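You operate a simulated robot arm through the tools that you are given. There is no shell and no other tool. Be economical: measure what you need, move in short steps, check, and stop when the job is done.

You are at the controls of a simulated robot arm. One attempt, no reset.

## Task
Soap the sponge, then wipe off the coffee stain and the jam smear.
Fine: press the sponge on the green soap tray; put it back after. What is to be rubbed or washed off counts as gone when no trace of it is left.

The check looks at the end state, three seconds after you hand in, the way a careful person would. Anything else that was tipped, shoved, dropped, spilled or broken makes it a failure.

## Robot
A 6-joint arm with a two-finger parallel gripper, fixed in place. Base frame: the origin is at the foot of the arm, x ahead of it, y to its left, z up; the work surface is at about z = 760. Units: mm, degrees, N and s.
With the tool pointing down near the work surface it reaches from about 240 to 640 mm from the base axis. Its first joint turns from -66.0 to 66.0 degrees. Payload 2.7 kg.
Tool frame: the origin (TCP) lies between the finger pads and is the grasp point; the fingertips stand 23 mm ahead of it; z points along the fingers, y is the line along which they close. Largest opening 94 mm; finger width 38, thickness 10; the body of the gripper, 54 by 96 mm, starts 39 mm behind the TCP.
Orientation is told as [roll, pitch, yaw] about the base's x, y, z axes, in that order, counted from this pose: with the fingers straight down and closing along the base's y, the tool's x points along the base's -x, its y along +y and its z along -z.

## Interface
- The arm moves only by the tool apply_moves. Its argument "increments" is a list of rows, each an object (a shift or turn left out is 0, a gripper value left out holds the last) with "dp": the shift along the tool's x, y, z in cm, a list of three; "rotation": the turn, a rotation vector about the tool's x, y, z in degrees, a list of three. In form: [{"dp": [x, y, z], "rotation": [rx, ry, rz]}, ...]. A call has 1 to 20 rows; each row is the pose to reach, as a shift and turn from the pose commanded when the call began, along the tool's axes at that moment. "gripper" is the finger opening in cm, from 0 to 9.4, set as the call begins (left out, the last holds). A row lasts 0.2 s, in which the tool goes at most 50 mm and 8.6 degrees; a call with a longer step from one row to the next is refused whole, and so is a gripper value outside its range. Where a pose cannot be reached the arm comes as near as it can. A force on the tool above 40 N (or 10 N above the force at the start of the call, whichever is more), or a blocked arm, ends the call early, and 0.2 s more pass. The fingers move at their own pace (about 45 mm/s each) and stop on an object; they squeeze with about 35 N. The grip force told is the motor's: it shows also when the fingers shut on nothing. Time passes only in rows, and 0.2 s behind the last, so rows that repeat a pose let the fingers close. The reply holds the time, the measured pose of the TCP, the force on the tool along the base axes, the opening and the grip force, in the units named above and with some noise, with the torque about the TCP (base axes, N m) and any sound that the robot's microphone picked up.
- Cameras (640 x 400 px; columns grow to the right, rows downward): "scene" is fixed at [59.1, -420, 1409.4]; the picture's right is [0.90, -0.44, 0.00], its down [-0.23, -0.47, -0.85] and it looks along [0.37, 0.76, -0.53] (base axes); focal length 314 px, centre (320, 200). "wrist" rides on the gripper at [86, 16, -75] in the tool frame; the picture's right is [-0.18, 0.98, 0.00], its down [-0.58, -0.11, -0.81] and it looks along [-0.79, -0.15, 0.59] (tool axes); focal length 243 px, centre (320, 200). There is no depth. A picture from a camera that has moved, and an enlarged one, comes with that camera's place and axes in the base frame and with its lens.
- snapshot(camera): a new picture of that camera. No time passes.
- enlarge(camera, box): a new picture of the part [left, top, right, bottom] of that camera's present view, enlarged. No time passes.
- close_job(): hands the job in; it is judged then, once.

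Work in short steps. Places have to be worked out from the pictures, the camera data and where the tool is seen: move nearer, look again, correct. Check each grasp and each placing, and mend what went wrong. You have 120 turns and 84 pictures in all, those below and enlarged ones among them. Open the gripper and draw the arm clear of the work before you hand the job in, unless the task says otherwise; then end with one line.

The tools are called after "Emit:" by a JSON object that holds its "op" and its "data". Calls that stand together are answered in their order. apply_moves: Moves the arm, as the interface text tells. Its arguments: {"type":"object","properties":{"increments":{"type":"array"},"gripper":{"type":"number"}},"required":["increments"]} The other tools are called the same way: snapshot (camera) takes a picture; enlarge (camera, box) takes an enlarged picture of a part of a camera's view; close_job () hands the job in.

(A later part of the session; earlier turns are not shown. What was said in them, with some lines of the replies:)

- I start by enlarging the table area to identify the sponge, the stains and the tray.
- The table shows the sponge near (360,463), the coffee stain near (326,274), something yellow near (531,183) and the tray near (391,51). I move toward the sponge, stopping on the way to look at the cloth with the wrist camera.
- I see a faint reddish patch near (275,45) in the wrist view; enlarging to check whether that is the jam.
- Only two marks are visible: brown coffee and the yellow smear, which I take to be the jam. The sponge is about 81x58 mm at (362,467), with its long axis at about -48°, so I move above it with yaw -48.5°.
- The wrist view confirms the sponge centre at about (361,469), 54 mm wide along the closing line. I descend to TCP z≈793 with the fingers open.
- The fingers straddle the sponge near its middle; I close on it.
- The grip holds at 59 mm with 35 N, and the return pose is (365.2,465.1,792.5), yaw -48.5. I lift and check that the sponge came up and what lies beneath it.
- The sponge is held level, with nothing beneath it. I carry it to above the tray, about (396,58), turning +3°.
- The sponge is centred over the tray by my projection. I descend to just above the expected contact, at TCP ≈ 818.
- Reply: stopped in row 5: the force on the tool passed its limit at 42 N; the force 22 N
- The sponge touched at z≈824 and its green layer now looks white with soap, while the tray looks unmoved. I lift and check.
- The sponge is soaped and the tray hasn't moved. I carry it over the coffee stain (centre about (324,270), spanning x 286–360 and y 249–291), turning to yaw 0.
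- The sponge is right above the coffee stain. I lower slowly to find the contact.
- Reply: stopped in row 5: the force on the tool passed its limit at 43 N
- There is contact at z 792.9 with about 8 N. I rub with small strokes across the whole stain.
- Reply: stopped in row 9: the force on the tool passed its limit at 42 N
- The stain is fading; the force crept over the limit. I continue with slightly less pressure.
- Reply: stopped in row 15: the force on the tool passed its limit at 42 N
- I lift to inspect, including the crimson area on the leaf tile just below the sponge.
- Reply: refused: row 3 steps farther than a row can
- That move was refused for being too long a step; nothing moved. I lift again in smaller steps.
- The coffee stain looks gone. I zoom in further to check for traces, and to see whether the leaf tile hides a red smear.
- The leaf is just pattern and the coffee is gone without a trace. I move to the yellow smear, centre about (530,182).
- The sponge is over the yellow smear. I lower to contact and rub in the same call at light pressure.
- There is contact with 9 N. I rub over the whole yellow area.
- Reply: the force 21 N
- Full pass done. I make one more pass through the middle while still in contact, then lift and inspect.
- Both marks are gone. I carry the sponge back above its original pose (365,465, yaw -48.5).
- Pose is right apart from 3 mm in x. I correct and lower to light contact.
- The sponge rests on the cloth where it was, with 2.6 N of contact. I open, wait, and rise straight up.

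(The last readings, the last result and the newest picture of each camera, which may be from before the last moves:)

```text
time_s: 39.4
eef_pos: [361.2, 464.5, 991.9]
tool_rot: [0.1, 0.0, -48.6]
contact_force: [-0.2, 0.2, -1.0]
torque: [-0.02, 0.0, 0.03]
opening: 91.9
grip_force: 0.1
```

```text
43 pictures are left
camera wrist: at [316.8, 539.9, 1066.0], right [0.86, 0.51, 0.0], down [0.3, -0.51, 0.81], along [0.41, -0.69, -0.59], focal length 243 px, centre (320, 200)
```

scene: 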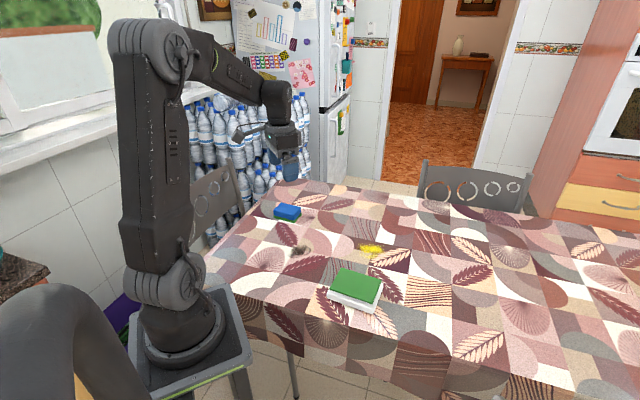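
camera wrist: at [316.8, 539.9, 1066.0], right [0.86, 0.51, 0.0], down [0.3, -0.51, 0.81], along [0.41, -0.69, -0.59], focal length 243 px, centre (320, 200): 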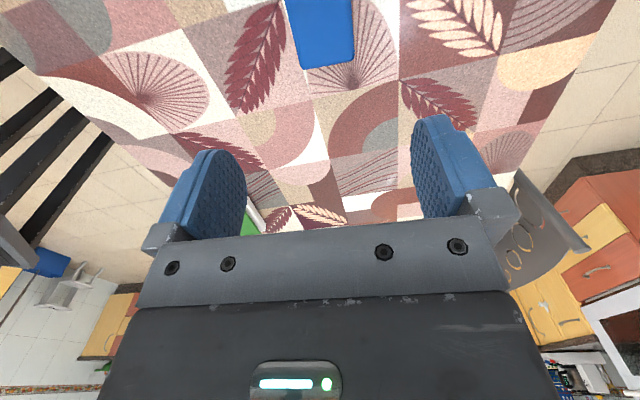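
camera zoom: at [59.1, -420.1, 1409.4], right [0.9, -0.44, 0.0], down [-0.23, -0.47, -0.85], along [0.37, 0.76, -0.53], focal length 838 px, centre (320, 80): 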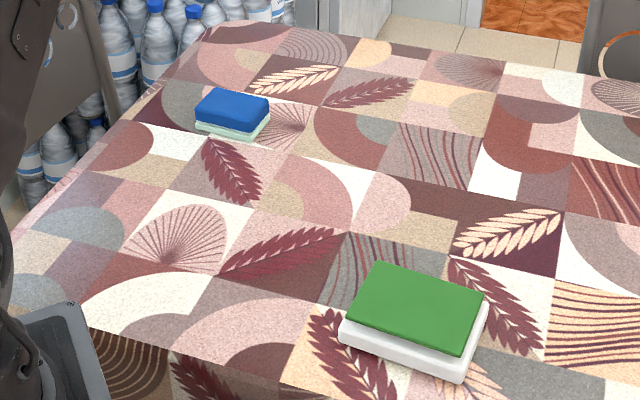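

Everything looks in order. For certainty, I take a closer wrist look at the leaf tile and the former stain spots for faint traces or a camouflaged red smear.

Emit:
{"op": "apply_moves", "data": {"increments": [{"dp": [-2.5, -2.5, 0], "rotation": [0, 0, -8]}, {"dp": [-5, -5, 0], "rotation": [0, 0, -16]}, {"dp": [-8, -7.5, 1], "rotation": [0, 0, -24]}, {"dp": [-10.5, -11, 3], "rotation": [0, 0, -32]}, {"dp": [-13, -14.5, 5], "rotation": [0, 0, -40]}, {"dp": [-14.6, -18, 7], "rotation": [0, 0, -48.5]}, {"dp": [-14.6, -20.7, 9], "rotation": [0, 0, -48.5]}, {"dp": [-14.6, -20.7, 10], "rotation": [0, 0, -48.5]}]}}

Emit:
{"op": "snapshot", "data": {"camera": "wrist"}}

Emit:
{"op": "enlarge", "data": {"camera": "wrist", "box": [160, 0, 480, 200]}}

```text
time_s: 41.2
eef_pos: [305.3, 218.3, 891.9]
tool_rot: [0.1, 0.0, 0.2]
contact_force: [-0.2, -0.1, 0.2]
torque: [0.0, -0.01, -0.02]
opening: 92.2
grip_force: 0.1
```

```text
42 pictures are left
camera wrist: at [218.3, 234.1, 965.4], right [0.18, 0.98, 0.0], down [0.58, -0.11, 0.81], along [0.79, -0.15, -0.59], focal length 243 px, centre (320, 200)
```

wrist: 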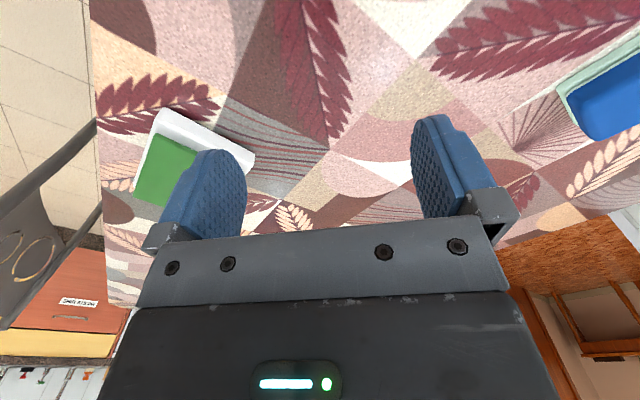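

```text
2.00 times, centred on (320, 100) of wrist
camera zoom: at [218.3, 234.1, 965.4], right [0.18, 0.98, 0.0], down [0.58, -0.11, 0.81], along [0.79, -0.15, -0.59], focal length 485 px, centre (320, 400)
```

zoom: 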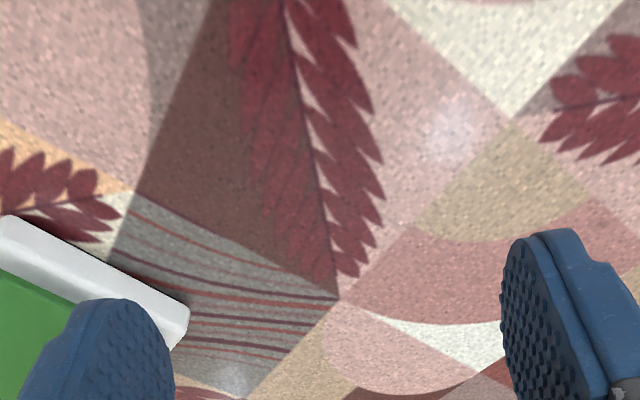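

No traces are left, and the leaf is only pattern. I raise the arm clear and hand in.

Emit:
{"op": "apply_moves", "data": {"increments": [{"dp": [0, 0, -4]}, {"dp": [0, 0, -8]}, {"dp": [0, 0, -12]}, {"dp": [0, 0, -16]}, {"dp": [0, 0, -16]}]}}

Emit:
{"op": "snapshot", "data": {"camera": "scene"}}

```text
time_s: 42.4
eef_pos: [304.5, 221.5, 1050.5]
tool_rot: [0.1, 0.0, 0.0]
contact_force: [0.0, -0.6, 0.1]
torque: [-0.03, 0.02, 0.03]
opening: 91.9
grip_force: 0.0
```

```text
40 pictures are left
```

scene: 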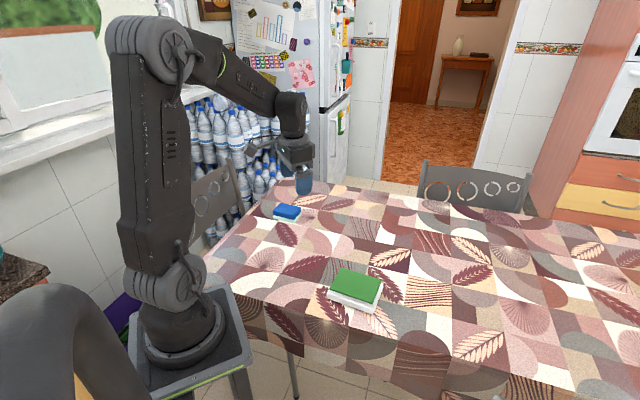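

The cloth is clean, the sponge is back, the tray is untouched, and the arm is clear with the gripper open, so I hand in.

Emit:
{"op": "close_job", "data": {}}

```text
The job is handed in.
```

I soaped the sponge on the green tray, wiped off the coffee stain and the yellow smear (the only other mark on the cloth, so I took it for the jam) until no trace showed, and put the sponge back in its place.
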